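You operate a simulated robot arm through the tools that you are given. There is no shell and no other tool. Be economical: measure what you need, move in short steps, check, and stop when the job is done.

You run a simulated two-armed robot. Do the job below in one go: nothing can be reset, and whatever is moved stays where it is left.

Task
Load the narrow stack into the desk printer and run a test print.
Fine: shut the tray and switch the printer off again.

It is judged by the outcome, as a careful person would: the job done as asked, and still so three seconds after it is handed in. It fails if anything else is knocked over, pushed out of place, dropped, spilled or broken.

Robot
Two 7-joint arms with fingered hands on one trunk, on a base that drives. Base frame: it is fixed to the floor where the robot stands at the start and does not move with it; the origin is under the middle of the robot, x ahead of it, y to its left, z up; the surface under the hand at the start is at about z = 0.9. Readings come in m, degrees, newtons and seconds.
The left shoulder is at the start at [0.022, 0.169, 1.398], the right one opposite. With the tool pointing down near the work surface each hand reaches from about 0.1 to 0.7 m from the robot's upright axis, wherever it stands, measured 20 degrees to its own side. Places, roughly: desk printer screen [0.5, -0.1, 1.1]; green printer key [0.6, -0.2, 1.1]; grey printer key [0.6, 0.1, 1.1]; inside of the printer paper tray [0.6, -0.1, 1]; printer paper tray [0.6, -0.1, 1]; test print [0.6, -0.1, 1]. Payload 4 kg a hand.
Tool frame (each hand has its own): the origin (TCP) lies between the finger pads and is the grasp point; the fingertips stand 0.026 m ahead of it; z points along the fingers, y is the line along which they close. Largest opening 0.132 m; the body of the gripper starts 0.073 m behind the TCP. The gripper is a hand of 4 fingers: y runs from the thumb to the fingers, the wrist lies at [0, 0, -0.224] in the tool frame.
Orientation is that of the tool frame in the base frame, as [roll, pitch, yaw] about the fixed x, y, z axes, in that order (R = Rz(yaw) Ry(pitch) Rx(roll)). With the fingers straight down and closing along the base's y, the tool's x points along the base's -x, its y along +y and its z along -z.

Tools
- The arms move only by the tool drive_tool. It takes "left_targets", "right_targets" or both (then of equal length, played together; a hand with none holds still); each is a list of rows, each a list of 6 numbers: the shift along the tool's x, y, z in mm, then the turn, a rotation vector about the tool's x, y, z in degrees. In form: [[dx, dy, dz, rx, ry, rz], ...]. A call has 1 to 20 rows; each row shifts and turns the commanded pose from where the row before left it, along the tool's axes as they then stand. Rows are played at 5 a second. More than 0.05 m and 8.6 degrees between two rows, and nothing of the call is played. Where a pose cannot be reached the arm comes as near as it can. A force on the tool above 40 N (or 10 N above the force at the start of the call, whichever is more), or a blocked arm, ends the call early, and 0.2 s more pass. In this call time passes only in rows, and 0.2 s behind the last. It gives the time, the measured TCP pose, the force on the tool (base axes), the opening and the grip force at its end, in the units of the frame above (readings bear some noise), with the torque about the TCP (base axes, N m) and any sound that the robot's microphone picked up.
- Cameras (640 x 400 px; columns grow to the right, rows downward): "scene" is now at [0.0928, -0.0285, 1.561]; the picture's right is [-0.18, -0.98, 0.00], its down [-0.66, 0.12, -0.74] and it looks along [0.72, -0.14, -0.68] (base axes); focal length 214 px, centre (320, 200). "left" rides on the left gripper at [-0.068, 0.002, -0.097] in its tool frame; the picture's right is [-0.03, -1.00, 0.00], its down [0.82, -0.02, -0.58] and it looks along [0.58, -0.02, 0.82] (tool axes); focal length 270 px, centre (320, 200). "right" rides on the right gripper at [0.068, 0.002, -0.097] in its tool frame; the picture's right is [-0.03, 1.00, 0.00], its down [-0.82, -0.02, -0.58] and it looks along [-0.58, -0.01, 0.82] (tool axes); focal length 270 px, centre (320, 200). There is no depth. A picture from a camera that has moved, and an enlarged one, comes with that camera's place and axes in the base frame and with its lens. The place of the scene camera against the robot may be out by one fixed shift of up to 0.018 m in any direction.
- get_image(camera): a new picture of that camera. The clock stands still meanwhile.
- raise_lower(by): slides the trunk up (or, below 0, down) by that many m; the arms and the scene camera ride with it, the base frame stays. It gives what a move gives, with no picture.
- base_move(legs): drives the robot by 1 to 6 legs, each [ahead, turn to the left] in m and degrees, along the robot's own axes; the way and the turn of a leg run together, so that a leg with both is an arc; at most 1.5 m and 180 degrees a leg. The arms and the cameras ride along, it lands a little off, and it stops where it bumps. It gives what a move gives.
- curl_fingers(finger1, finger2, finger3, thumb_bend, hand): sets how far each is bent, from 0 (flat) to 1 (curled in); at 0.3 the hand is open as for a grip, at 0.7 the pads meet at the TCP. One left out holds its place. A second passes; each finger stops where it meets its share of the squeeze, and holds until it gets a number again. It is the only way to open and close the hand. It gives what a move gives, with no picture; readings hold the bend of each and the force on the fingers (four entries, about 0 where the hand has none), thumb and palm.
- turn_head(pan, tilt): turns the head with the scene camera to pan (to the left, within 86 degrees either way) and tilt (down, from -29 to 69), counted from straight ahead of the robot. It gives what a move gives.
- close_up(camera, box): a new picture of the part [left, top, right, bottom] of that camera's present view, enlarged. The clock stands still meanwhile.
- close_job(): hands the job in; it is judged then, once.

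Go step by step. Nothing tells you exact positions but the pictures and the camera data: compare them with the known pose of the tool, close in by small moves and look again before you grip or let go. The budget is 120 turns and 108 pictures, counting those below and the enlarged ones. Unless the task says otherwise, let go and move clear before handing in, and close with one line.

The tools are called after "Call:" by a JSON object that holds its "api" and its "payload". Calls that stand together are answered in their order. drive_tool: Moves the arms, as the interface text tells. Its arguments: {"type":"object","properties":{"left_targets":{"type":"array","items":{"type":"array","items":{"type":"number"}}},"right_targets":{"type":"array","items":{"type":"array","items":{"type":"number"}}}},"required":[]} The other tools are called the same way: raise_lower (by) slides the trunk up or down; curl_fingers (finger1, finger2, finger3, thumb_bend, hand) moves the fingers one by one; base_move (legs) drives the base; turn_head (pan, tilt) turns the head that bears the scene camera; get_image (camera) takes a picture; close_up (camera, box) takes an enlarged picture of a part of a camera's view; close_job () hands the job in.

At the start:

```text
clock: 0.0
left_eef_pos: [0.3186, 0.0764, 1.4478]
left_orientation: [179.9, 0.0, 179.6]
left_wrist_force: [0.6, -0.4, 1.2]
left_ft_torque: [-0.02, 0.03, 0.02]
left_opening: 0.1317
left_finger_force: 0.0
left_shape: jaw
left_bend: [0.3, 0.3, 0.3, 0.3]
left_finger forces: [0.0, 0.1, 0.0, 0.1, 0.0, 0.0]
right_eef_pos: [0.3609, -0.2979, 1.4336]
right_orientation: [-180.0, 0.1, 179.6]
right_wrist_force: [-0.6, 0.5, -0.6]
right_ft_torque: [0.02, -0.01, -0.02]
right_opening: 0.1319
right_finger_force: 0.1
right_shape: jaw
right_bend: [0.3, 0.3, 0.3, 0.3]
right_finger forces: [0.1, 0.1, 0.0, 0.1, 0.0, 0.0]
trunk travel left (down, up): [-0.625, 0.13]
robot x, y, heading: [0.0019, -0.0038, -0.3]
head pan, tilt: [-10.6, 42.5]
```

scene: 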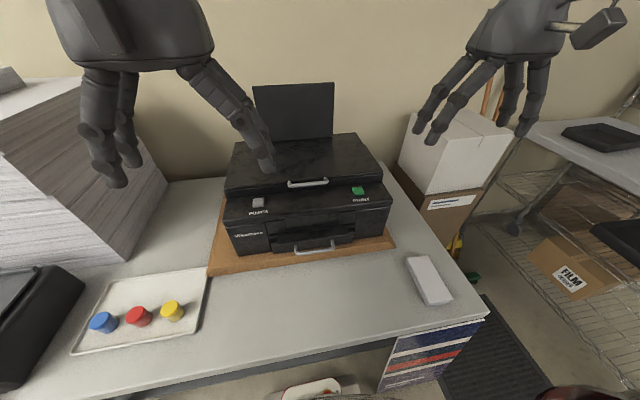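
right: 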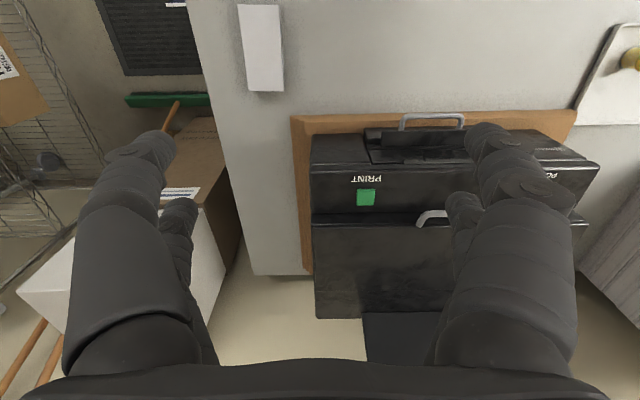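
left: 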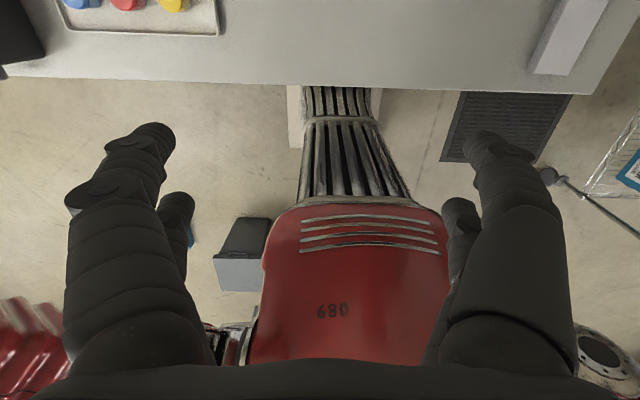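

I see the printer on a wooden board, with a grey key (probably power), a green PRINT key and a tray handle at the front. A narrow white stack lies to the right on the desk, so I'll look closer at these first.

Call:
{"api": "close_up", "payload": {"camera": "scene", "box": [200, 70, 480, 310]}}

Call:
{"api": "close_up", "payload": {"camera": "scene", "box": [360, 220, 500, 320]}}

Call:
{"api": "turn_head", "payload": {"pan": 20, "tilt": 42}}

Call:
{"api": "get_image", "payload": {"camera": "scene"}}

```text
1.67 times, centred on (340, 190) of scene
camera zoom: at [0.0928, -0.0285, 1.561], right [-0.18, -0.98, 0.0], down [-0.66, 0.12, -0.74], along [0.72, -0.14, -0.68], focal length 358 px, centre (287, 217)
```

zoom: 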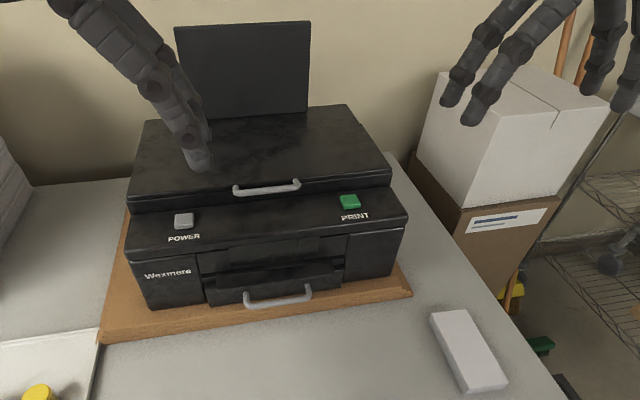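

```text
4.00 times, centred on (430, 270) of scene
camera zoom: at [0.0928, -0.0285, 1.561], right [-0.18, -0.98, 0.0], down [-0.66, 0.12, -0.74], along [0.72, -0.14, -0.68], focal length 858 px, centre (-120, -80)
```

zoom: 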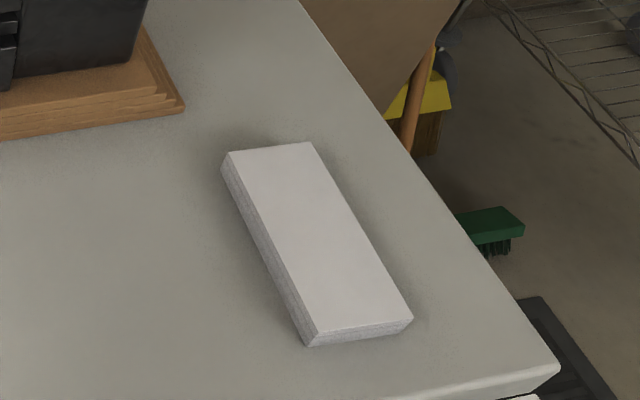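

```text
clock: 1.0
left_eef_pos: [0.3169, 0.0764, 1.4468]
left_orientation: [-180.0, 0.0, 179.7]
left_wrist_force: [-0.5, 1.0, 0.8]
left_ft_torque: [0.01, 0.02, 0.0]
left_opening: 0.1321
left_finger_force: 0.1
left_shape: jaw
left_bend: [0.3, 0.3, 0.3, 0.3]
left_finger forces: [0.0, 0.1, 0.1, 0.0, 0.1, 0.1]
right_eef_pos: [0.3613, -0.2998, 1.4353]
right_orientation: [179.9, 0.2, 179.6]
right_wrist_force: [-0.1, 0.2, -1.0]
right_ft_torque: [-0.01, 0.01, -0.01]
right_opening: 0.1318
right_finger_force: 0.1
right_shape: jaw
right_bend: [0.3, 0.3, 0.3, 0.3]
right_finger forces: [0.0, 0.0, 0.1, 0.0, 0.1, 0.0]
trunk travel left (down, up): [-0.625, 0.13]
robot x, y, heading: [-0.0014, -0.003, 0.2]
head pan, tilt: [20.0, 42.0]
```

```text
102 pictures are left
camera scene: at [0.0896, 0.0153, 1.5617], right [0.34, -0.94, 0.0], down [-0.63, -0.23, -0.74], along [0.7, 0.25, -0.67], focal length 214 px, centre (320, 200)
```

scene: 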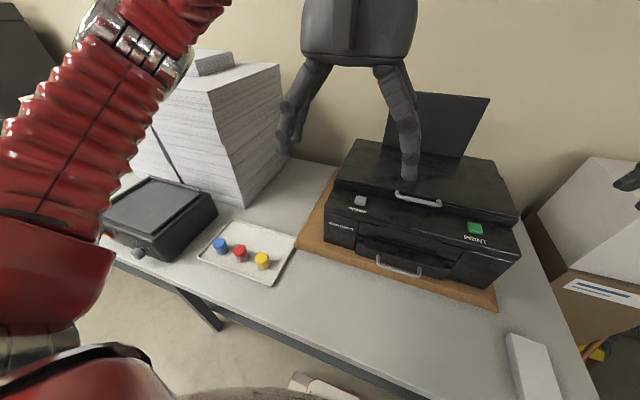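

A small block also sits on top of the big pile. I'll check it, along with the printer front.

Call:
{"api": "close_up", "payload": {"camera": "scene", "box": [140, 40, 300, 140]}}

Call:
{"api": "close_up", "payload": {"camera": "scene", "box": [310, 180, 530, 310]}}

Call:
{"api": "turn_head", "payload": {"pan": -12, "tilt": 55}}

Call:
{"api": "get_image", "payload": {"camera": "scene"}}

```text
4.00 times, centred on (220, 90) of scene
camera zoom: at [0.0896, 0.0153, 1.5617], right [0.34, -0.94, 0.0], down [-0.63, -0.23, -0.74], along [0.7, 0.25, -0.67], focal length 858 px, centre (720, 640)
```

zoom: 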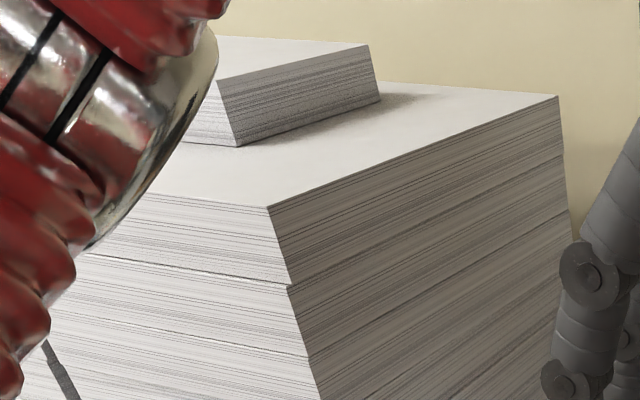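

```text
2.91 times, centred on (420, 245) of scene
camera zoom: at [0.0896, 0.0153, 1.5617], right [0.34, -0.94, 0.0], down [-0.63, -0.23, -0.74], along [0.7, 0.25, -0.67], focal length 624 px, centre (29, 69)
```

zoom: 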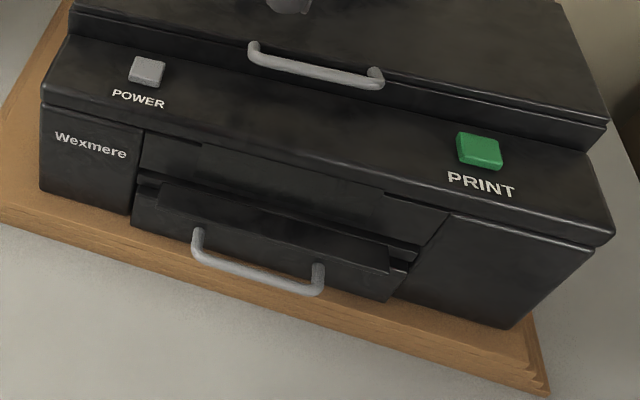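

```text
clock: 1.9
left_eef_pos: [0.3185, 0.076, 1.4477]
left_orientation: [179.9, 0.0, 179.8]
left_wrist_force: [-0.4, -0.4, -0.1]
left_ft_torque: [0.04, -0.01, 0.02]
left_opening: 0.1318
left_finger_force: 0.1
left_shape: jaw
left_bend: [0.3, 0.3, 0.3, 0.3]
left_finger forces: [0.1, 0.1, 0.0, 0.0, 0.0, 0.0]
right_eef_pos: [0.3629, -0.3002, 1.4358]
right_orientation: [-180.0, 0.1, 179.5]
right_wrist_force: [0.9, -0.2, 0.3]
right_ft_torque: [-0.01, 0.01, 0.04]
right_opening: 0.1317
right_finger_force: 0.0
right_shape: jaw
right_bend: [0.3, 0.3, 0.3, 0.3]
right_finger forces: [0.0, 0.1, 0.0, 0.0, 0.1, 0.1]
trunk travel left (down, up): [-0.625, 0.13]
robot x, y, heading: [-0.0021, -0.0022, -0.0]
head pan, tilt: [-12.0, 55.0]
```

```text
99 pictures are left
camera scene: at [0.0815, -0.028, 1.544], right [-0.21, -0.98, 0.0], down [-0.8, 0.17, -0.57], along [0.56, -0.12, -0.82], focal length 214 px, centre (320, 200)
```

scene: 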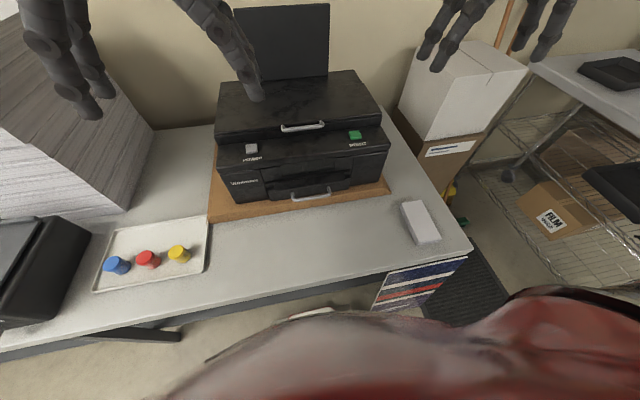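

The narrow stack is the block on the desk at about (0.35, -0.42), roughly 0.073 x 0.147 m. I'll zoom in on the tray handle, the keys and the front to plan the pull.

Call:
{"api": "close_up", "payload": {"camera": "scene", "box": [250, 160, 370, 220]}}

Call:
{"api": "close_up", "payload": {"camera": "scene", "box": [210, 110, 400, 220]}}

Call:
{"api": "close_up", "payload": {"camera": "right", "box": [280, 90, 600, 290]}}

```text
5.33 times, centred on (310, 190) of scene
camera zoom: at [0.0815, -0.028, 1.544], right [-0.21, -0.98, 0.0], down [-0.8, 0.17, -0.57], along [0.56, -0.12, -0.82], focal length 1144 px, centre (373, 253)
```

zoom: 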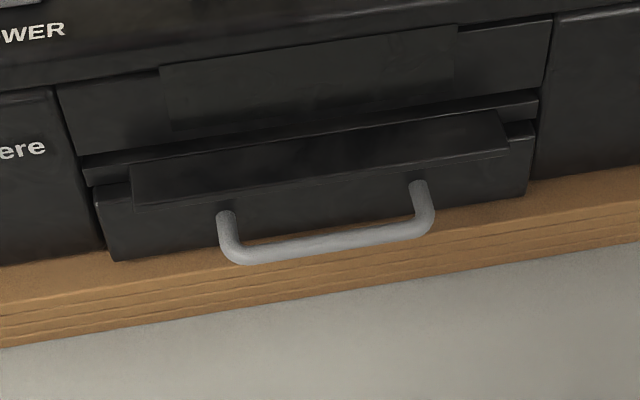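

```text
3.37 times, centred on (305, 165) of scene
camera zoom: at [0.0815, -0.028, 1.544], right [-0.21, -0.98, 0.0], down [-0.8, 0.17, -0.57], along [0.56, -0.12, -0.82], focal length 722 px, centre (370, 318)
```

zoom: 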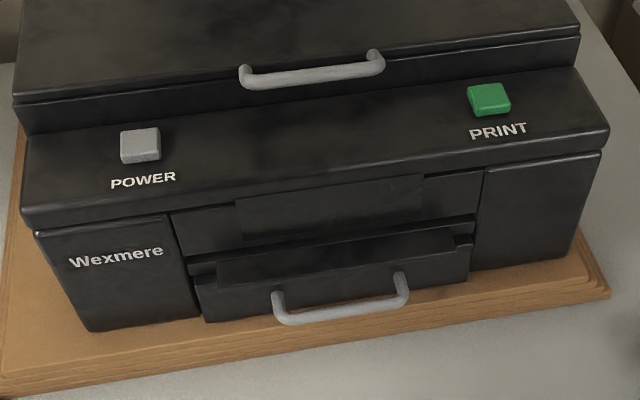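

```text
2.00 times, centred on (440, 190) of right
camera zoom: at [0.2925, -0.2966, 1.5302], right [0.03, 1.0, 0.0], down [0.82, -0.03, 0.58], along [0.58, -0.02, -0.82], focal length 541 px, centre (80, 220)
```

zoom: 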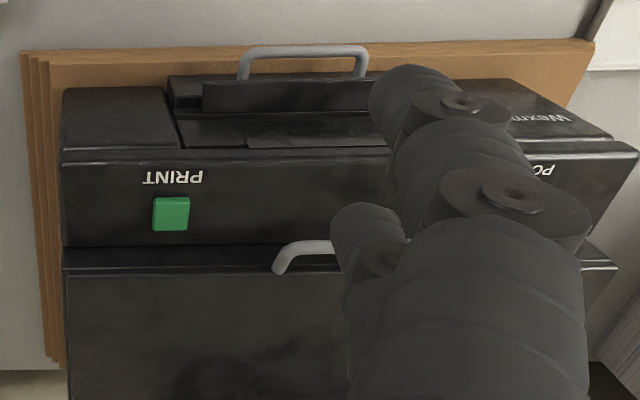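

The handle bar is at about (0.475, -0.08, 0.975), the green key at about (0.56, -0.23, 1.14) and the grey key at about (0.57, 0.06, 1.14). I'll bring the left hand in front of the tray with the thumb turned toward the printer, and move the right hand over the stack.

Call:
{"api": "drive_tool", "payload": {"left_targets": [[-4, -18, 30, 0, 0, 0], [-4, -18, 30, 0, 0, 0], [-4, -18, 30, 0, 0, 0], [-4, -18, 30, 0, 0, 0], [-4, -18, 30, 0, 0, 0], [0, 0, 0, 0, 0, -8.2], [0, 0, 0, 0, 0, -8.2], [0, 0, 0, 0, 0, -8.2], [0, 0, 0, 0, 0, -8.2], [0, 0, 0, 0, 0, -8.2], [0, 0, 0, 0, 0, -8.2], [0, 0, 0, 0, 0, -8.2], [0, 0, 0, 0, 0, -8.2], [0, 0, 0, 0, 0, -8.2], [0, 0, 0, 0, 0, -8.2], [0, 0, 0, 0, 0, -8]], "right_targets": [[0, -24, 30, 0, 0, 0], [0, -24, 30, 0, 0, 0], [0, -24, 30, 0, 0, 0], [0, -24, 30, 0, 0, 0], [0, -24, 30, 0, 0, 0], [0, 0, 0, 0, 0, 0], [0, 0, 0, 0, 0, 0], [0, 0, 0, 0, 0, 0], [0, 0, 0, 0, 0, 0], [0, 0, 0, 0, 0, 0], [0, 0, 0, 0, 0, 0], [0, 0, 0, 0, 0, 0], [0, 0, 0, 0, 0, 0], [0, 0, 0, 0, 0, 0], [0, 0, 0, 0, 0, 0], [0, 0, 0, 0, 0, 0]]}}

Call:
{"api": "get_image", "payload": {"camera": "left"}}

Call:
{"api": "get_image", "payload": {"camera": "right"}}

Call:
{"api": "get_image", "payload": {"camera": "scene"}}

```text
clock: 5.3
left_eef_pos: [0.3366, -0.0139, 1.2977]
left_orientation: [180.0, 0.0, -90.1]
left_wrist_force: [-0.1, -0.2, -0.1]
left_ft_torque: [0.02, 0.05, 0.03]
left_opening: 0.1317
left_finger_force: 0.1
left_shape: jaw
left_bend: [0.3, 0.3, 0.3, 0.3]
left_finger forces: [0.0, 0.0, 0.0, 0.0, 0.0, 0.1]
right_eef_pos: [0.3592, -0.4207, 1.2857]
right_orientation: [180.0, 0.0, 179.6]
right_wrist_force: [0.3, 0.0, 0.0]
right_ft_torque: [0.03, -0.03, 0.0]
right_opening: 0.1319
right_finger_force: 0.1
right_shape: jaw
right_bend: [0.3, 0.3, 0.3, 0.3]
right_finger forces: [0.0, 0.0, 0.1, 0.0, 0.1, 0.1]
trunk travel left (down, up): [-0.625, 0.13]
robot x, y, heading: [-0.0022, -0.0038, 0.1]
head pan, tilt: [-12.0, 55.0]
```

```text
95 pictures are left
camera left: at [0.3354, 0.0539, 1.3939], right [1.0, 0.02, 0.0], down [0.02, -0.82, 0.58], along [0.01, -0.58, -0.82], focal length 270 px, centre (320, 200)
```

left: 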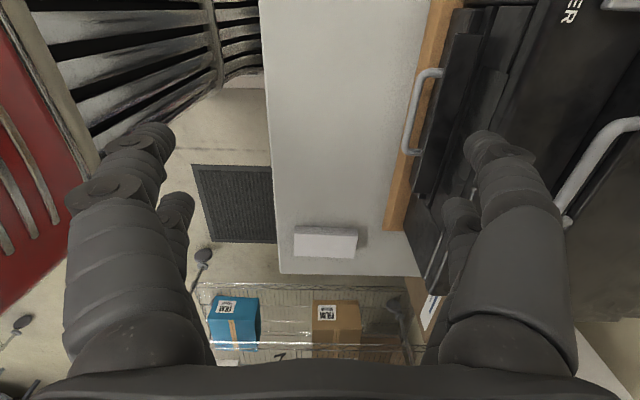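

```text
94 pictures are left
camera right: at [0.2912, -0.417, 1.3808], right [0.03, 1.0, 0.0], down [0.82, -0.03, 0.58], along [0.58, -0.02, -0.82], focal length 270 px, centre (320, 200)
```

right: 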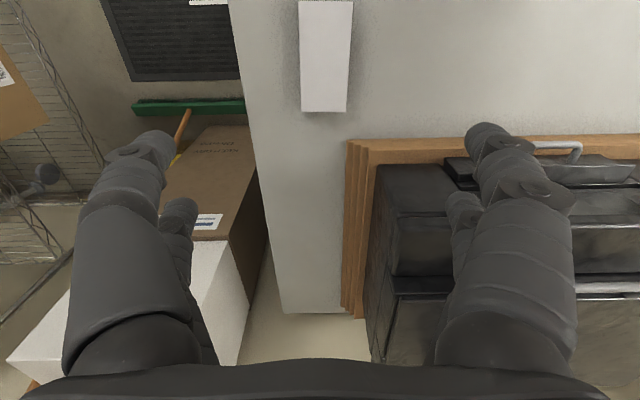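

```text
93 pictures are left
camera scene: at [0.0815, -0.0281, 1.544], right [-0.21, -0.98, 0.0], down [-0.8, 0.17, -0.57], along [0.56, -0.12, -0.82], focal length 214 px, centre (320, 200)
```

scene: 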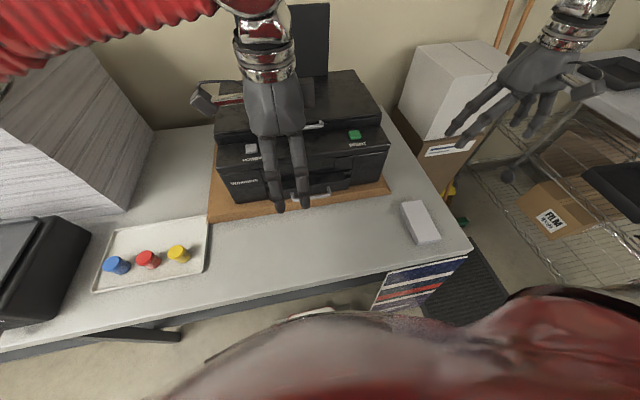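

The turn worked, and the bar shows up at about x=0.478, y=-0.078 with the output ledge just behind it. I'll set the thumb partly bent, tilt the hand 30° forward, and check its shape in the air.

Call:
{"api": "curl_fingers", "payload": {"hand": "left", "thumb_bend": 0.55}}

Call:
{"api": "drive_tool", "payload": {"left_targets": [[0, 0, 0, 7.5, 0, 0], [0, 0, 0, 7.5, 0, 0], [0, 0, 0, 7.5, 0, 0], [0, 0, 0, 7.5, 0, 0]]}}

Call:
{"api": "get_image", "payload": {"camera": "left"}}

Call:
{"api": "get_image", "payload": {"camera": "scene"}}

```text
clock: 6.3
left_eef_pos: [0.337, -0.0131, 1.2983]
left_orientation: [-180.0, 0.0, -90.1]
left_wrist_force: [-1.0, 0.1, 0.0]
left_ft_torque: [0.0, 0.01, 0.0]
left_opening: 0.0915
left_finger_force: 0.1
left_shape: fingers
left_bend: [0.3, 0.3, 0.3, 0.55]
left_finger forces: [0.0, 0.0, 0.0, 0.0, 0.1, 0.1]
right_eef_pos: [0.3607, -0.4203, 1.2856]
right_orientation: [-179.9, 0.1, 179.6]
right_wrist_force: [0.0, -0.6, 0.4]
right_ft_torque: [-0.01, 0.0, -0.01]
right_opening: 0.1317
right_finger_force: 0.0
right_shape: jaw
right_bend: [0.3, 0.3, 0.3, 0.3]
right_finger forces: [0.0, 0.0, 0.0, 0.1, 0.1, 0.0]
trunk travel left (down, up): [-0.625, 0.13]
robot x, y, heading: [0.0001, -0.0044, -0.1]
head pan, tilt: [-12.0, 55.0]
```

```text
clock: 7.3
left_eef_pos: [0.3366, -0.0141, 1.2979]
left_orientation: [-149.9, -0.1, -90.3]
left_wrist_force: [-1.1, 0.1, 0.5]
left_ft_torque: [0.03, -0.01, 0.0]
left_opening: 0.0915
left_finger_force: 0.1
left_shape: fingers
left_bend: [0.3, 0.3, 0.3, 0.55]
left_finger forces: [0.1, 0.1, 0.0, 0.0, 0.0, 0.0]
right_eef_pos: [0.3597, -0.4192, 1.2856]
right_orientation: [179.9, 0.1, 179.6]
right_wrist_force: [0.0, 0.0, 0.4]
right_ft_torque: [0.02, -0.01, 0.0]
right_opening: 0.1318
right_finger_force: 0.1
right_shape: jaw
right_bend: [0.3, 0.3, 0.3, 0.3]
right_finger forces: [0.1, 0.1, 0.0, 0.0, 0.0, 0.0]
trunk travel left (down, up): [-0.625, 0.13]
robot x, y, heading: [-0.0001, -0.0016, -0.1]
head pan, tilt: [-12.0, 55.0]
```

```text
92 pictures are left
camera left: at [0.2871, 0.054, 1.3801], right [0.86, 0.02, 0.5], down [-0.28, -0.81, 0.51], along [0.42, -0.58, -0.7], focal length 270 px, centre (320, 200)
```

left: 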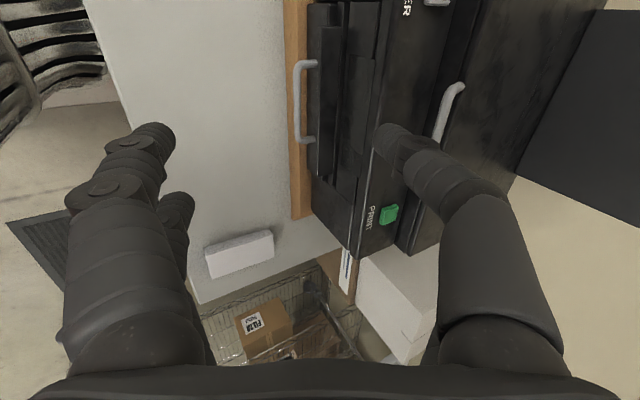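

```text
91 pictures are left
camera scene: at [0.0808, -0.0286, 1.544], right [-0.21, -0.98, 0.0], down [-0.8, 0.17, -0.57], along [0.56, -0.12, -0.82], focal length 214 px, centre (320, 200)
```

scene: 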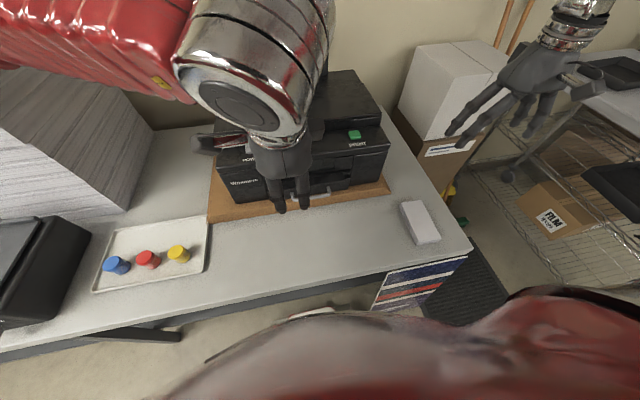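

I want to see exactly which digits sit on the thumb side.

Call:
{"api": "close_up", "payload": {"camera": "left", "box": [340, 80, 600, 380]}}

Call:
{"api": "close_up", "payload": {"camera": "scene", "box": [170, 110, 350, 230]}}

Call:
{"api": "close_up", "payload": {"camera": "scene", "box": [430, 30, 610, 150]}}

```text
1.33 times, centred on (470, 230) of left
camera zoom: at [0.2871, 0.054, 1.3801], right [0.86, 0.02, 0.5], down [-0.28, -0.81, 0.51], along [0.42, -0.58, -0.7], focal length 360 px, centre (120, 160)
```

zoom: 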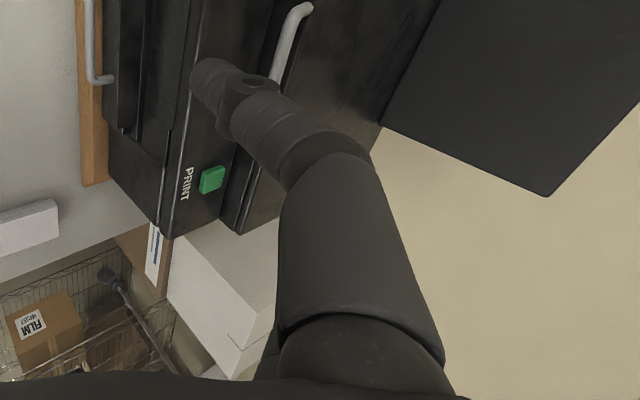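

```text
3.33 times, centred on (260, 170) of scene
camera zoom: at [0.0808, -0.0286, 1.544], right [-0.21, -0.98, 0.0], down [-0.8, 0.17, -0.57], along [0.56, -0.12, -0.82], focal length 715 px, centre (520, 300)
```

zoom: 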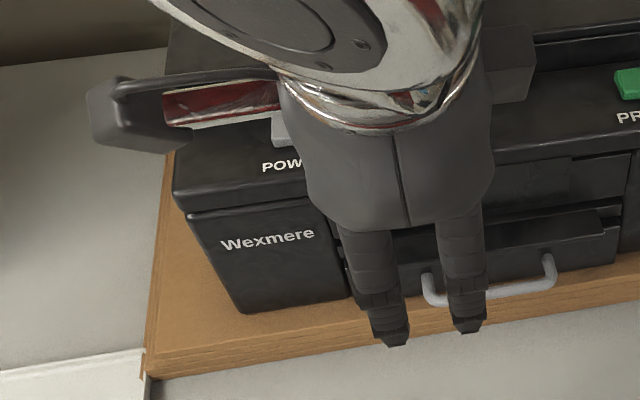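

```text
3.33 times, centred on (520, 90) of scene
camera zoom: at [0.0808, -0.0286, 1.544], right [-0.21, -0.98, 0.0], down [-0.8, 0.17, -0.57], along [0.56, -0.12, -0.82], focal length 715 px, centre (-347, 567)
```

zoom: 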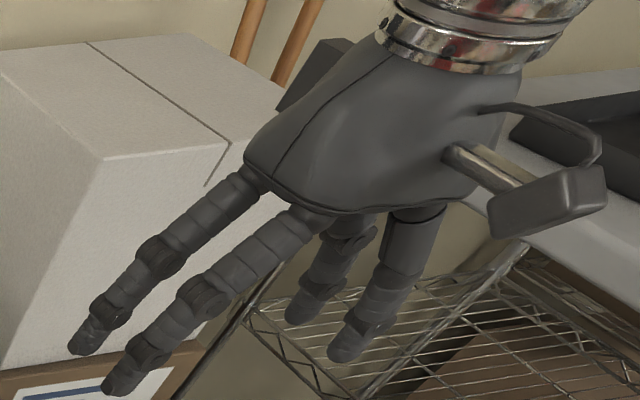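

The hand has two digits on each side, so I'll test which number drives the second digit on the thumb side.

Call:
{"api": "curl_fingers", "payload": {"hand": "left", "finger3": 0.6}}

Call:
{"api": "get_image", "payload": {"camera": "left"}}

```text
clock: 8.3
left_eef_pos: [0.3375, -0.0128, 1.297]
left_orientation: [-150.1, -0.1, -90.4]
left_wrist_force: [-0.1, -0.4, -0.1]
left_ft_torque: [0.04, 0.04, 0.05]
left_opening: 0.0915
left_finger_force: 0.1
left_shape: fingers
left_bend: [0.3, 0.3, 0.6, 0.55]
left_finger forces: [0.1, 0.1, 0.0, 0.0, 0.1, 0.0]
right_eef_pos: [0.3597, -0.4198, 1.2855]
right_orientation: [180.0, 0.1, 179.6]
right_wrist_force: [-0.3, -0.1, 0.0]
right_ft_torque: [0.0, -0.02, -0.01]
right_opening: 0.1321
right_finger_force: 0.0
right_shape: jaw
right_bend: [0.3, 0.3, 0.3, 0.3]
right_finger forces: [0.0, 0.1, 0.1, 0.1, 0.0, 0.1]
trunk travel left (down, up): [-0.625, 0.13]
robot x, y, heading: [0.0017, -0.0028, 0.2]
head pan, tilt: [-12.0, 55.0]
```

```text
87 pictures are left
camera left: at [0.2877, 0.0543, 1.3801], right [0.87, 0.02, 0.5], down [-0.27, -0.81, 0.51], along [0.42, -0.58, -0.7], focal length 270 px, centre (320, 200)
```

left: 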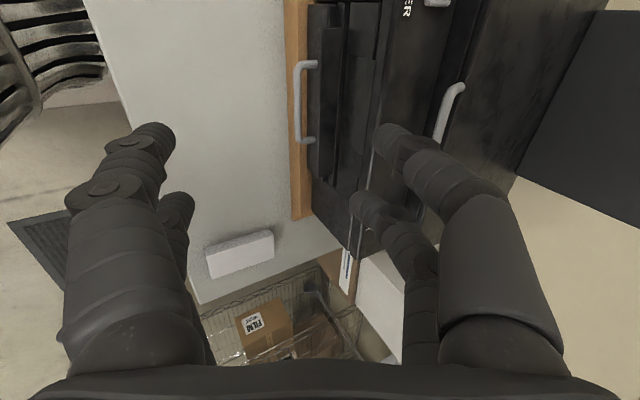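

Thumb and finger3 make up the printer-side pair. I'll set that pair to 0.55 and the outer pair to 0.5, then approach to just above the handle with a 40° tilt.

Call:
{"api": "curl_fingers", "payload": {"hand": "left", "finger1": 0.5, "finger2": 0.5, "finger3": 0.55, "thumb_bend": 0.55}}

Call:
{"api": "drive_tool", "payload": {"left_targets": [[8.1, 2.4, 33, 0, 0, 0], [8.1, 2.4, 33, 0, 0, 0], [8.1, 2.4, 33, 0, 0, 0], [8.1, 2.4, 33, 0, 0, 0], [8.1, 2.4, 33, 0, 0, 0], [8.1, 2.4, 33, 0, 0, 0], [8.1, 2.4, 33, 5, 0, 0], [8.1, 2.4, 33, 5, 0, 0]]}}

Call:
{"api": "get_image", "payload": {"camera": "left"}}

Call:
{"api": "close_up", "payload": {"camera": "scene", "box": [220, 130, 400, 250]}}

```text
clock: 9.3
left_eef_pos: [0.3375, -0.0129, 1.2978]
left_orientation: [-150.0, 0.0, -90.3]
left_wrist_force: [-0.5, -0.1, 0.0]
left_ft_torque: [-0.01, 0.04, 0.02]
left_opening: 0.0582
left_finger_force: 0.0
left_shape: fingers
left_bend: [0.5, 0.5, 0.55, 0.55]
left_finger forces: [0.1, 0.0, 0.0, 0.0, 0.0, 0.1]
right_eef_pos: [0.36, -0.4209, 1.286]
right_orientation: [-179.9, 0.1, 179.6]
right_wrist_force: [-0.3, 0.0, -0.1]
right_ft_torque: [0.0, -0.02, -0.02]
right_opening: 0.1321
right_finger_force: 0.1
right_shape: jaw
right_bend: [0.3, 0.3, 0.3, 0.3]
right_finger forces: [0.1, 0.1, 0.0, 0.0, 0.0, 0.0]
trunk travel left (down, up): [-0.625, 0.13]
robot x, y, heading: [-0.0028, -0.0011, -0.0]
head pan, tilt: [-12.0, 55.0]
```

```text
clock: 11.1
left_eef_pos: [0.4561, -0.0761, 1.0601]
left_orientation: [-140.0, 0.0, -90.3]
left_wrist_force: [0.3, -0.5, -0.1]
left_ft_torque: [0.03, 0.03, -0.03]
left_opening: 0.0582
left_finger_force: 0.0
left_shape: fingers
left_bend: [0.5, 0.5, 0.55, 0.55]
left_finger forces: [0.0, 0.0, 0.0, 0.0, 0.1, 0.1]
right_eef_pos: [0.3611, -0.4189, 1.2847]
right_orientation: [-179.9, 0.0, 179.6]
right_wrist_force: [0.6, -0.1, 0.3]
right_ft_torque: [-0.01, -0.01, -0.04]
right_opening: 0.1318
right_finger_force: 0.0
right_shape: jaw
right_bend: [0.3, 0.3, 0.3, 0.3]
right_finger forces: [0.0, 0.0, 0.0, 0.1, 0.0, 0.0]
trunk travel left (down, up): [-0.625, 0.13]
robot x, y, heading: [0.0024, -0.0047, -0.0]
head pan, tilt: [-12.0, 55.0]
```

```text
86 pictures are left
camera left: at [0.3918, -0.0081, 1.133], right [0.77, 0.02, 0.64], down [-0.36, -0.81, 0.46], along [0.53, -0.58, -0.62], focal length 270 px, centre (320, 200)
```

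left: 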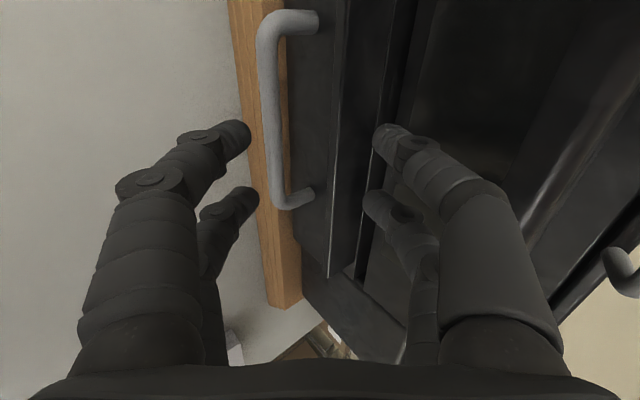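

```text
3.33 times, centred on (310, 190) of scene
camera zoom: at [0.0818, -0.0283, 1.544], right [-0.21, -0.98, 0.0], down [-0.8, 0.17, -0.57], along [0.56, -0.12, -0.82], focal length 715 px, centre (353, 233)
```

zoom: 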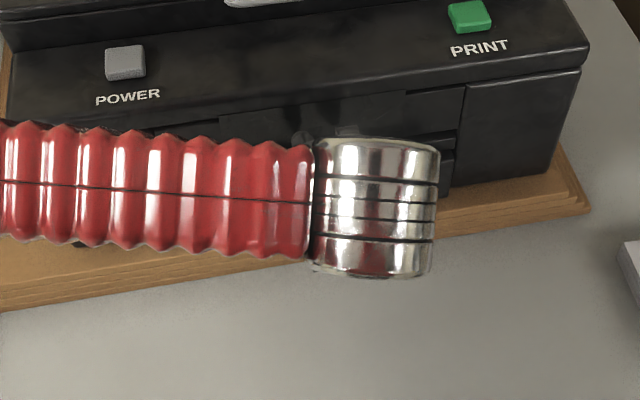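

The bar lies between the digit pairs in y, and the printer-side pair is aimed just behind it. I'll lower partway and look.

Call:
{"api": "drive_tool", "payload": {"left_targets": [[0, 9.6, 11.5, 0, 0, 0], [0, 9.6, 11.5, 0, 0, 0], [0, 9.6, 11.5, 0, 0, 0], [0, 9.6, 11.5, 0, 0, 0]]}}

Call:
{"api": "get_image", "payload": {"camera": "left"}}

```text
clock: 11.9
left_eef_pos: [0.4565, -0.0809, 1.033]
left_orientation: [-139.0, -0.6, -90.4]
left_wrist_force: [-18.6, 11.5, 34.6]
left_ft_torque: [0.23, -1.42, 0.61]
left_opening: 0.0613
left_finger_force: 17.3
left_shape: fingers
left_bend: [0.5, 0.5, 0.56, 0.53]
left_finger forces: [0.0, 0.1, 11.2, 0.1, 22.5, 0.0]
right_eef_pos: [0.3583, -0.4196, 1.2876]
right_orientation: [-180.0, 0.2, 179.7]
right_wrist_force: [-0.2, -0.1, 0.1]
right_ft_torque: [0.0, 0.05, -0.03]
right_opening: 0.1319
right_finger_force: 0.1
right_shape: jaw
right_bend: [0.3, 0.3, 0.3, 0.3]
right_finger forces: [0.0, 0.0, 0.0, 0.0, 0.0, 0.0]
trunk travel left (down, up): [-0.625, 0.13]
robot x, y, heading: [-0.0025, -0.0023, -0.2]
head pan, tilt: [-12.0, 55.0]
stopped in row 3 (left hand): the force on the tool passed its limit at 46 N (the readings are from after the stop); the commanded pose is now the measured one
```

```text
84 pictures are left
camera left: at [0.3917, -0.0121, 1.104], right [0.75, 0.03, 0.66], down [-0.37, -0.81, 0.46], along [0.54, -0.59, -0.6], focal length 270 px, centre (320, 200)
```

left: 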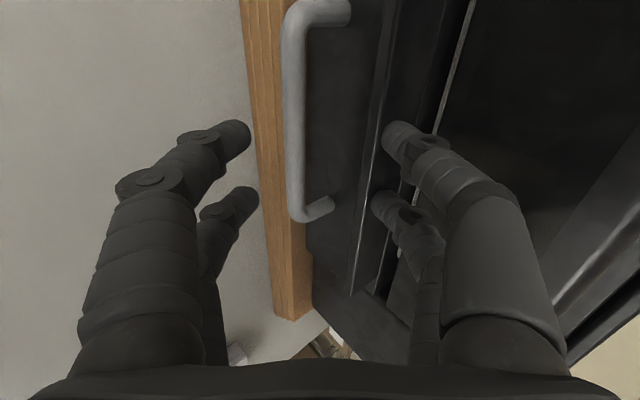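

The digits touched the top of the output ledge, so I'm too far forward. I'll back up and off about 9 mm and re-check.

Call:
{"api": "drive_tool", "payload": {"left_targets": [[0, -6.4, -7.7, 0, 0, 0], [0, 6.9, -5.8, -1, 0, 0]]}}

Call:
{"api": "get_image", "payload": {"camera": "left"}}

Call:
{"api": "close_up", "payload": {"camera": "right", "box": [340, 100, 640, 290]}}

```text
clock: 12.5
left_eef_pos: [0.4492, -0.0795, 1.0385]
left_orientation: [-140.6, -0.3, -90.3]
left_wrist_force: [0.4, -0.7, 1.6]
left_ft_torque: [-0.02, -0.05, -0.03]
left_opening: 0.0596
left_finger_force: 1.0
left_shape: fingers
left_bend: [0.5, 0.5, 0.54, 0.54]
left_finger forces: [0.0, 0.0, 0.5, 0.0, 0.8, 0.0]
right_eef_pos: [0.3596, -0.4197, 1.2865]
right_orientation: [-179.8, 0.2, 179.6]
right_wrist_force: [-0.7, 0.0, 0.8]
right_ft_torque: [0.01, 0.04, -0.01]
right_opening: 0.1318
right_finger_force: 0.2
right_shape: jaw
right_bend: [0.3, 0.3, 0.3, 0.3]
right_finger forces: [0.0, 0.0, 0.0, 0.0, 0.0, 0.0]
trunk travel left (down, up): [-0.625, 0.13]
robot x, y, heading: [0.0006, -0.0016, 0.1]
head pan, tilt: [-12.0, 55.0]
```

```text
83 pictures are left
camera left: at [0.3855, -0.0111, 1.1113], right [0.77, 0.02, 0.64], down [-0.36, -0.81, 0.46], along [0.53, -0.58, -0.62], focal length 270 px, centre (320, 200)
```

left: 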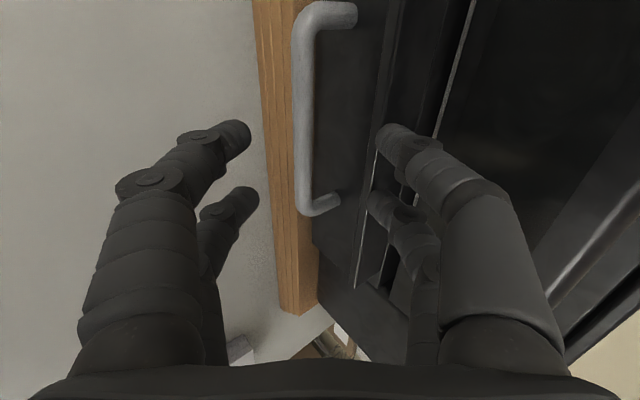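

```text
2.11 times, centred on (490, 195) of right
camera zoom: at [0.2904, -0.4166, 1.3814], right [0.03, 1.0, 0.0], down [0.81, -0.03, 0.58], along [0.58, -0.02, -0.82], focal length 569 px, centre (-38, 210)
```

zoom: 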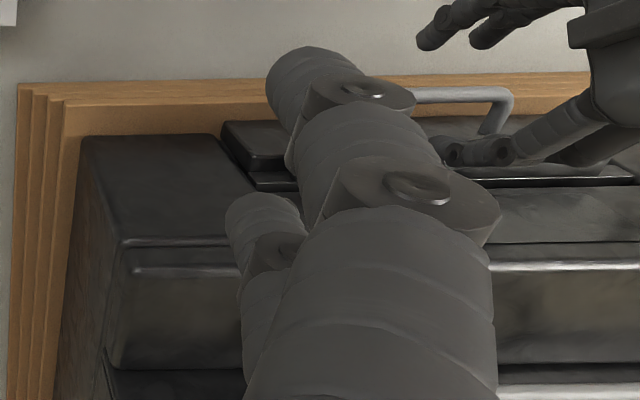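

By my estimate the gap between bar and ledge spans x=0.485 to 0.505, and the digit tips now sit at about x=0.493. I'll nudge 3 mm forward and descend gently.

Call:
{"api": "drive_tool", "payload": {"left_targets": [[-4, -2.3, 1.9, 0, 0, 0], [0, 5.1, 6.1, 0, 0, 0], [0, 5.1, 6.1, 0, 0, 0], [0, 5.1, 6.1, 0, 0, 0], [0, 5.1, 6.1, 0, 0, 0], [0, 5.1, 6.1, 0, 0, 0]]}}

Call:
{"api": "get_image", "payload": {"camera": "left"}}

```text
clock: 13.3
left_eef_pos: [0.4514, -0.0794, 1.0342]
left_orientation: [-139.5, -0.9, -90.6]
left_wrist_force: [-16.7, 8.0, 30.0]
left_ft_torque: [0.18, -1.32, 0.45]
left_opening: 0.0618
left_finger_force: 15.3
left_shape: fingers
left_bend: [0.5, 0.5, 0.56, 0.54]
left_finger forces: [0.0, 0.1, 10.4, 0.0, 20.0, 0.0]
right_eef_pos: [0.3587, -0.4195, 1.2881]
right_orientation: [179.9, 0.2, 179.6]
right_wrist_force: [0.4, 0.1, -0.5]
right_ft_torque: [0.0, 0.03, -0.03]
right_opening: 0.132
right_finger_force: 0.1
right_shape: jaw
right_bend: [0.3, 0.3, 0.3, 0.3]
right_finger forces: [0.1, 0.0, 0.1, 0.1, 0.0, 0.1]
trunk travel left (down, up): [-0.625, 0.13]
robot x, y, heading: [0.0017, 0.0003, 0.2]
head pan, tilt: [-12.0, 55.0]
stopped in row 4 (left hand): the force on the tool passed its limit at 46 N (the readings are from after the stop); the commanded pose is now the measured one
```

```text
81 pictures are left
camera left: at [0.3877, -0.01, 1.1045], right [0.76, 0.03, 0.65], down [-0.37, -0.8, 0.47], along [0.54, -0.59, -0.6], focal length 270 px, centre (320, 200)
```

left: 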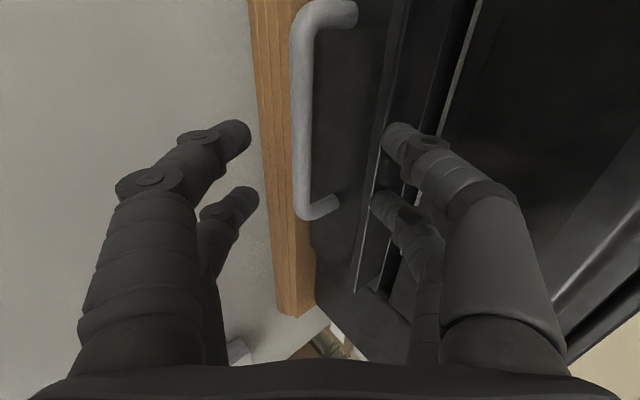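

It is still catching the ledge, so the vertical gap is too tight for this pose. I'll switch to a flatter approach at about 65° from vertical, with one pair passing above the bar and the other below.

Call:
{"api": "drive_tool", "payload": {"left_targets": [[0, -6.4, -7.7, 0, 0, 0], [0, 15, -13, 0, 0, 0], [0, 15, -13, 0, 0, 0], [0, 15, -13, 0, 0, 0], [0, 0, 0, 8.2, 0, 0], [0, 0, 0, 8.2, 0, 0], [0, 0, 0, 8.2, 0, 0], [0, 20, 9.4, 0, 0, 0], [0, 20, 9.4, 0, 0, 0], [0, 20, 9.4, 0, 0, 0]]}}

Call:
{"api": "get_image", "payload": {"camera": "left"}}

Call:
{"api": "get_image", "payload": {"camera": "right"}}

```text
clock: 15.5
left_eef_pos: [0.3943, -0.0775, 0.9722]
left_orientation: [-115.3, -0.7, -90.4]
left_wrist_force: [-0.7, -0.4, -0.3]
left_ft_torque: [0.0, 0.0, 0.02]
left_opening: 0.0581
left_finger_force: 0.1
left_shape: fingers
left_bend: [0.5, 0.5, 0.55, 0.55]
left_finger forces: [0.0, 0.0, 0.0, 0.1, 0.0, 0.0]
right_eef_pos: [0.3599, -0.4202, 1.2865]
right_orientation: [180.0, 0.0, 179.6]
right_wrist_force: [0.1, 0.2, 0.0]
right_ft_torque: [-0.04, 0.02, 0.01]
right_opening: 0.1316
right_finger_force: 0.1
right_shape: jaw
right_bend: [0.3, 0.3, 0.3, 0.3]
right_finger forces: [0.0, 0.1, 0.0, 0.0, 0.1, 0.1]
trunk travel left (down, up): [-0.625, 0.13]
robot x, y, heading: [0.0001, 0.0006, 0.2]
head pan, tilt: [-12.0, 55.0]
```

```text
80 pictures are left
camera left: at [0.307, -0.0087, 1.0117], right [0.43, 0.03, 0.9], down [-0.52, -0.81, 0.28], along [0.74, -0.59, -0.33], focal length 270 px, centre (320, 200)
```

left: 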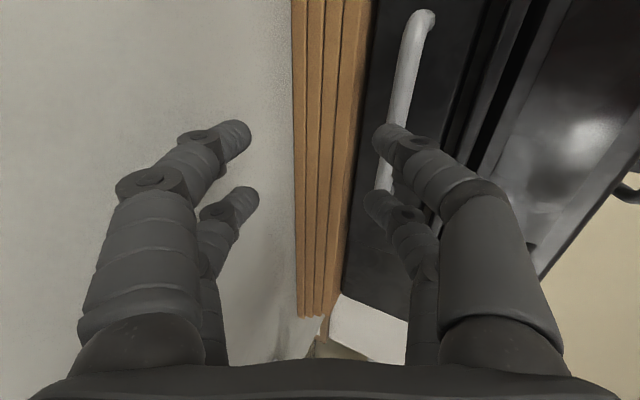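

```text
79 pictures are left
camera right: at [0.2912, -0.4169, 1.3817], right [0.03, 1.0, 0.0], down [0.82, -0.03, 0.58], along [0.58, -0.02, -0.82], focal length 270 px, centre (320, 200)
```

right: 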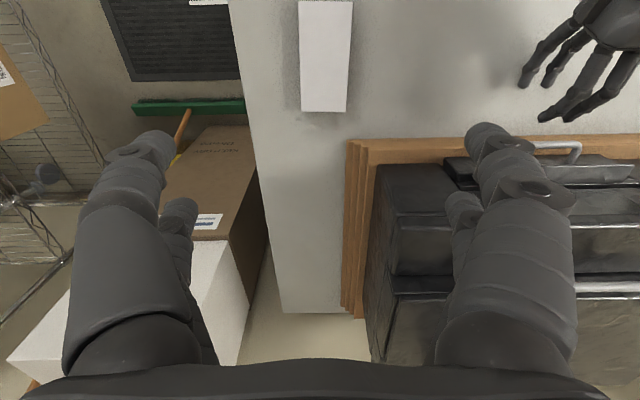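

From this view the bar is at about (0.474, -0.075, 0.987). I'll raise 20 mm, advance to straddle the bar, and look before closing.

Call:
{"api": "drive_tool", "payload": {"left_targets": [[-2, -18, -8.5, 0, 0, 0], [0, -4.2, 9.1, 0, 0, 0], [0, -4.2, 9.1, 0, 0, 0], [0, -4.2, 9.1, 0, 0, 0], [0, -4.2, 9.1, 0, 0, 0], [0, -4.2, 9.1, 0, 0, 0]]}}

Call:
{"api": "get_image", "payload": {"camera": "left"}}

```text
clock: 16.9
left_eef_pos: [0.4443, -0.0773, 0.9938]
left_orientation: [-115.3, -0.7, -90.4]
left_wrist_force: [0.5, -0.3, 0.7]
left_ft_torque: [0.01, -0.01, -0.01]
left_opening: 0.0579
left_finger_force: 0.0
left_shape: fingers
left_bend: [0.5, 0.5, 0.55, 0.55]
left_finger forces: [0.0, 0.0, 0.1, 0.1, 0.0, 0.0]
right_eef_pos: [0.3597, -0.4184, 1.286]
right_orientation: [180.0, 0.1, 179.6]
right_wrist_force: [0.5, 0.2, 0.1]
right_ft_torque: [-0.01, 0.04, 0.0]
right_opening: 0.1316
right_finger_force: 0.0
right_shape: jaw
right_bend: [0.3, 0.3, 0.3, 0.3]
right_finger forces: [0.0, 0.0, 0.1, 0.0, 0.0, 0.0]
trunk travel left (down, up): [-0.625, 0.13]
robot x, y, heading: [-0.0009, 0.0004, -0.1]
head pan, tilt: [-12.0, 55.0]
```

```text
78 pictures are left
camera left: at [0.3558, -0.0091, 1.0325], right [0.43, 0.03, 0.9], down [-0.52, -0.81, 0.28], along [0.74, -0.59, -0.33], focal length 270 px, centre (320, 200)
```

left: 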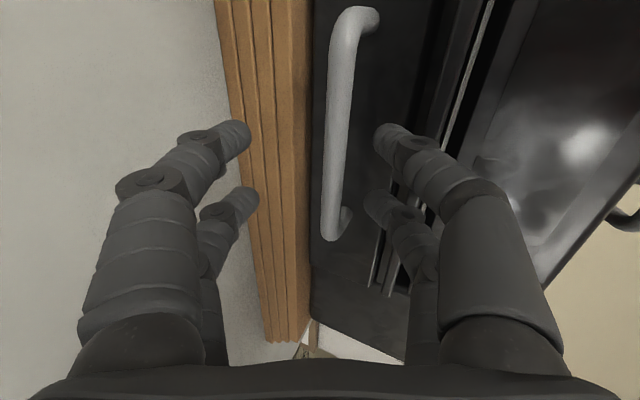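

The bar now sits between the digit pairs, at tip depth. I'll advance 10 mm more and then close on it.

Call:
{"api": "drive_tool", "payload": {"left_targets": [[0, -2.1, 4.5, 0, 0, 0], [0, -2.1, 4.5, 0, 0, 0]]}}

Call:
{"api": "curl_fingers", "payload": {"hand": "left", "finger1": 0.72, "finger2": 0.72, "finger3": 0.72, "thumb_bend": 0.72}}

Call:
{"api": "get_image", "payload": {"camera": "left"}}

```text
clock: 17.5
left_eef_pos: [0.4521, -0.0782, 0.9946]
left_orientation: [-115.4, -0.7, -90.5]
left_wrist_force: [0.3, 0.5, -0.5]
left_ft_torque: [0.03, 0.02, -0.06]
left_opening: 0.0579
left_finger_force: 0.0
left_shape: fingers
left_bend: [0.5, 0.5, 0.55, 0.55]
left_finger forces: [0.0, 0.0, 0.0, 0.0, 0.1, 0.0]
right_eef_pos: [0.3595, -0.4204, 1.2873]
right_orientation: [180.0, 0.1, 179.6]
right_wrist_force: [-0.1, 0.1, 1.0]
right_ft_torque: [0.02, 0.01, 0.0]
right_opening: 0.132
right_finger_force: 0.1
right_shape: jaw
right_bend: [0.3, 0.3, 0.3, 0.3]
right_finger forces: [0.0, 0.0, 0.0, 0.1, 0.1, 0.0]
trunk travel left (down, up): [-0.625, 0.13]
robot x, y, heading: [0.0004, -0.0029, -0.1]
head pan, tilt: [-12.0, 55.0]
```

```text
clock: 18.5
left_eef_pos: [0.4539, -0.0781, 0.9942]
left_orientation: [-115.2, -0.7, -90.5]
left_wrist_force: [2.6, 0.0, 10.9]
left_ft_torque: [0.07, -0.25, -0.03]
left_opening: 0.004
left_finger_force: 5.8
left_shape: fingers
left_bend: [0.72, 0.72, 0.7, 0.69]
left_finger forces: [0.6, 0.4, 4.1, 0.0, 7.0, 0.0]
right_eef_pos: [0.3593, -0.4201, 1.2875]
right_orientation: [-180.0, 0.1, 179.6]
right_wrist_force: [0.8, 0.2, -0.9]
right_ft_torque: [0.03, -0.02, -0.06]
right_opening: 0.1318
right_finger_force: 0.0
right_shape: jaw
right_bend: [0.3, 0.3, 0.3, 0.3]
right_finger forces: [0.1, 0.0, 0.0, 0.0, 0.0, 0.0]
trunk travel left (down, up): [-0.625, 0.13]
robot x, y, heading: [-0.0026, -0.0017, -0.0]
head pan, tilt: [-12.0, 55.0]
```

```text
77 pictures are left
camera left: at [0.3644, -0.0095, 1.0329], right [0.43, 0.03, 0.9], down [-0.52, -0.81, 0.28], along [0.74, -0.59, -0.33], focal length 270 px, centre (320, 200)
```

left: 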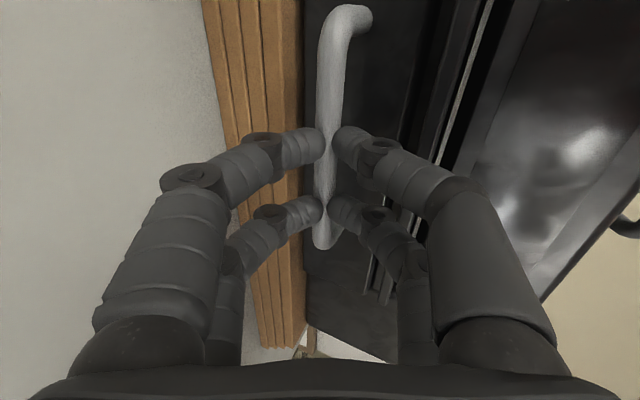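

The tips closed just in front of the bar. I'll reopen slightly to 0.58, go about 12 mm deeper, and close again.

Call:
{"api": "curl_fingers", "payload": {"hand": "left", "finger1": 0.56, "finger2": 0.56, "finger3": 0.57, "thumb_bend": 0.57}}

Call:
{"api": "drive_tool", "payload": {"left_targets": [[0, -0.5, 4.3, 0, 0, 0], [0, -0.5, 4.3, 0, 0, 0], [0, -0.5, 4.3, 0, 0, 0]]}}

Call:
{"api": "get_image", "payload": {"camera": "left"}}

```text
clock: 19.5
left_eef_pos: [0.4535, -0.0786, 0.9934]
left_orientation: [-115.4, -0.7, -90.5]
left_wrist_force: [-1.0, 0.6, 0.6]
left_ft_torque: [-0.01, 0.02, 0.01]
left_opening: 0.0451
left_finger_force: 0.0
left_shape: fingers
left_bend: [0.56, 0.56, 0.56, 0.56]
left_finger forces: [0.0, 0.0, 0.1, 0.0, 0.0, 0.1]
right_eef_pos: [0.3591, -0.4209, 1.2868]
right_orientation: [179.9, 0.1, 179.7]
right_wrist_force: [0.2, -0.5, -0.2]
right_ft_torque: [0.02, -0.02, 0.01]
right_opening: 0.1319
right_finger_force: 0.0
right_shape: jaw
right_bend: [0.3, 0.3, 0.3, 0.3]
right_finger forces: [0.1, 0.0, 0.1, 0.0, 0.1, 0.0]
trunk travel left (down, up): [-0.625, 0.13]
robot x, y, heading: [-0.001, 0.0011, 0.1]
head pan, tilt: [-12.0, 55.0]
```

```text
clock: 20.3
left_eef_pos: [0.4634, -0.076, 0.9894]
left_orientation: [-115.4, -0.7, -90.5]
left_wrist_force: [-6.3, -0.3, -1.2]
left_ft_torque: [0.03, -0.17, -0.12]
left_opening: 0.0451
left_finger_force: 3.3
left_shape: fingers
left_bend: [0.56, 0.56, 0.59, 0.56]
left_finger forces: [0.1, 0.1, 5.7, 0.0, 0.0, 0.1]
right_eef_pos: [0.359, -0.4188, 1.2876]
right_orientation: [-180.0, 0.1, 179.6]
right_wrist_force: [0.5, -0.4, 0.0]
right_ft_torque: [0.0, 0.02, -0.01]
right_opening: 0.132
right_finger_force: 0.1
right_shape: jaw
right_bend: [0.3, 0.3, 0.3, 0.3]
right_finger forces: [0.1, 0.0, 0.0, 0.0, 0.1, 0.1]
trunk travel left (down, up): [-0.625, 0.13]
robot x, y, heading: [-0.0008, -0.0026, -0.1]
head pan, tilt: [-12.0, 55.0]
```

```text
76 pictures are left
camera left: at [0.3749, -0.0081, 1.0281], right [0.43, 0.03, 0.9], down [-0.52, -0.81, 0.28], along [0.74, -0.59, -0.33], focal length 270 px, centre (320, 200)
```

left: 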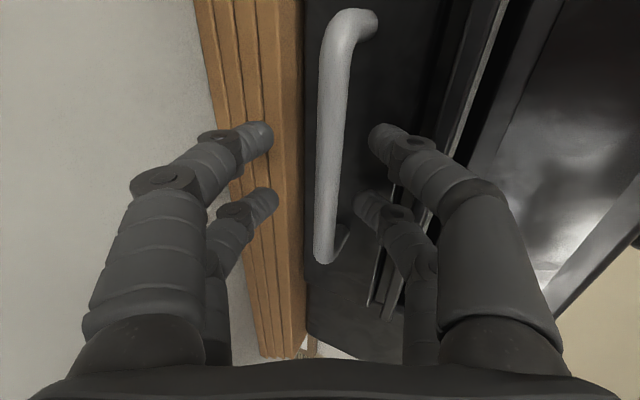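

A light touch of about 6 N on finger3 means the tips are right at the front face. Closing on the bar now.

Call:
{"api": "curl_fingers", "payload": {"hand": "left", "finger1": 0.75, "finger2": 0.75, "finger3": 0.75, "thumb_bend": 0.75}}

Call:
{"api": "get_image", "payload": {"camera": "left"}}

```text
clock: 21.3
left_eef_pos: [0.4638, -0.0777, 0.9895]
left_orientation: [-115.3, -0.8, -90.6]
left_wrist_force: [0.4, 0.9, -0.2]
left_ft_torque: [0.0, 0.02, 0.0]
left_opening: 0.0004
left_finger_force: 0.0
left_shape: fingers
left_bend: [0.73, 0.73, 0.74, 0.73]
left_finger forces: [0.0, 0.0, 0.0, 0.0, 0.1, 0.1]
right_eef_pos: [0.3597, -0.4198, 1.2876]
right_orientation: [-179.9, 0.2, 179.6]
right_wrist_force: [0.1, 0.0, -0.2]
right_ft_torque: [0.02, 0.0, -0.05]
right_opening: 0.1319
right_finger_force: 0.0
right_shape: jaw
right_bend: [0.3, 0.3, 0.3, 0.3]
right_finger forces: [0.0, 0.0, 0.0, 0.1, 0.1, 0.0]
trunk travel left (down, up): [-0.625, 0.13]
robot x, y, heading: [-0.0056, -0.0026, -0.0]
head pan, tilt: [-12.0, 55.0]
```

```text
75 pictures are left
camera left: at [0.3761, -0.0079, 1.0282], right [0.43, 0.03, 0.9], down [-0.52, -0.81, 0.28], along [0.74, -0.59, -0.33], focal length 270 px, centre (320, 200)
```

left: 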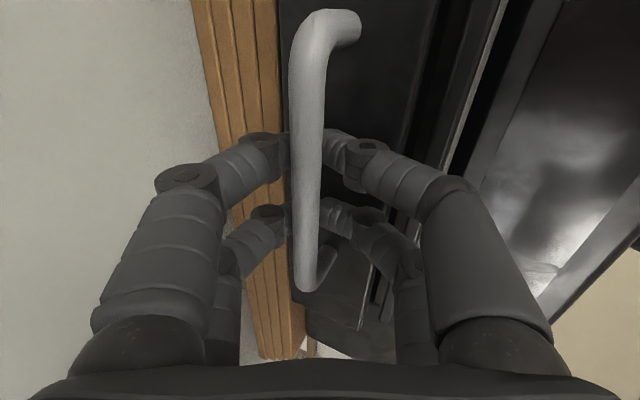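

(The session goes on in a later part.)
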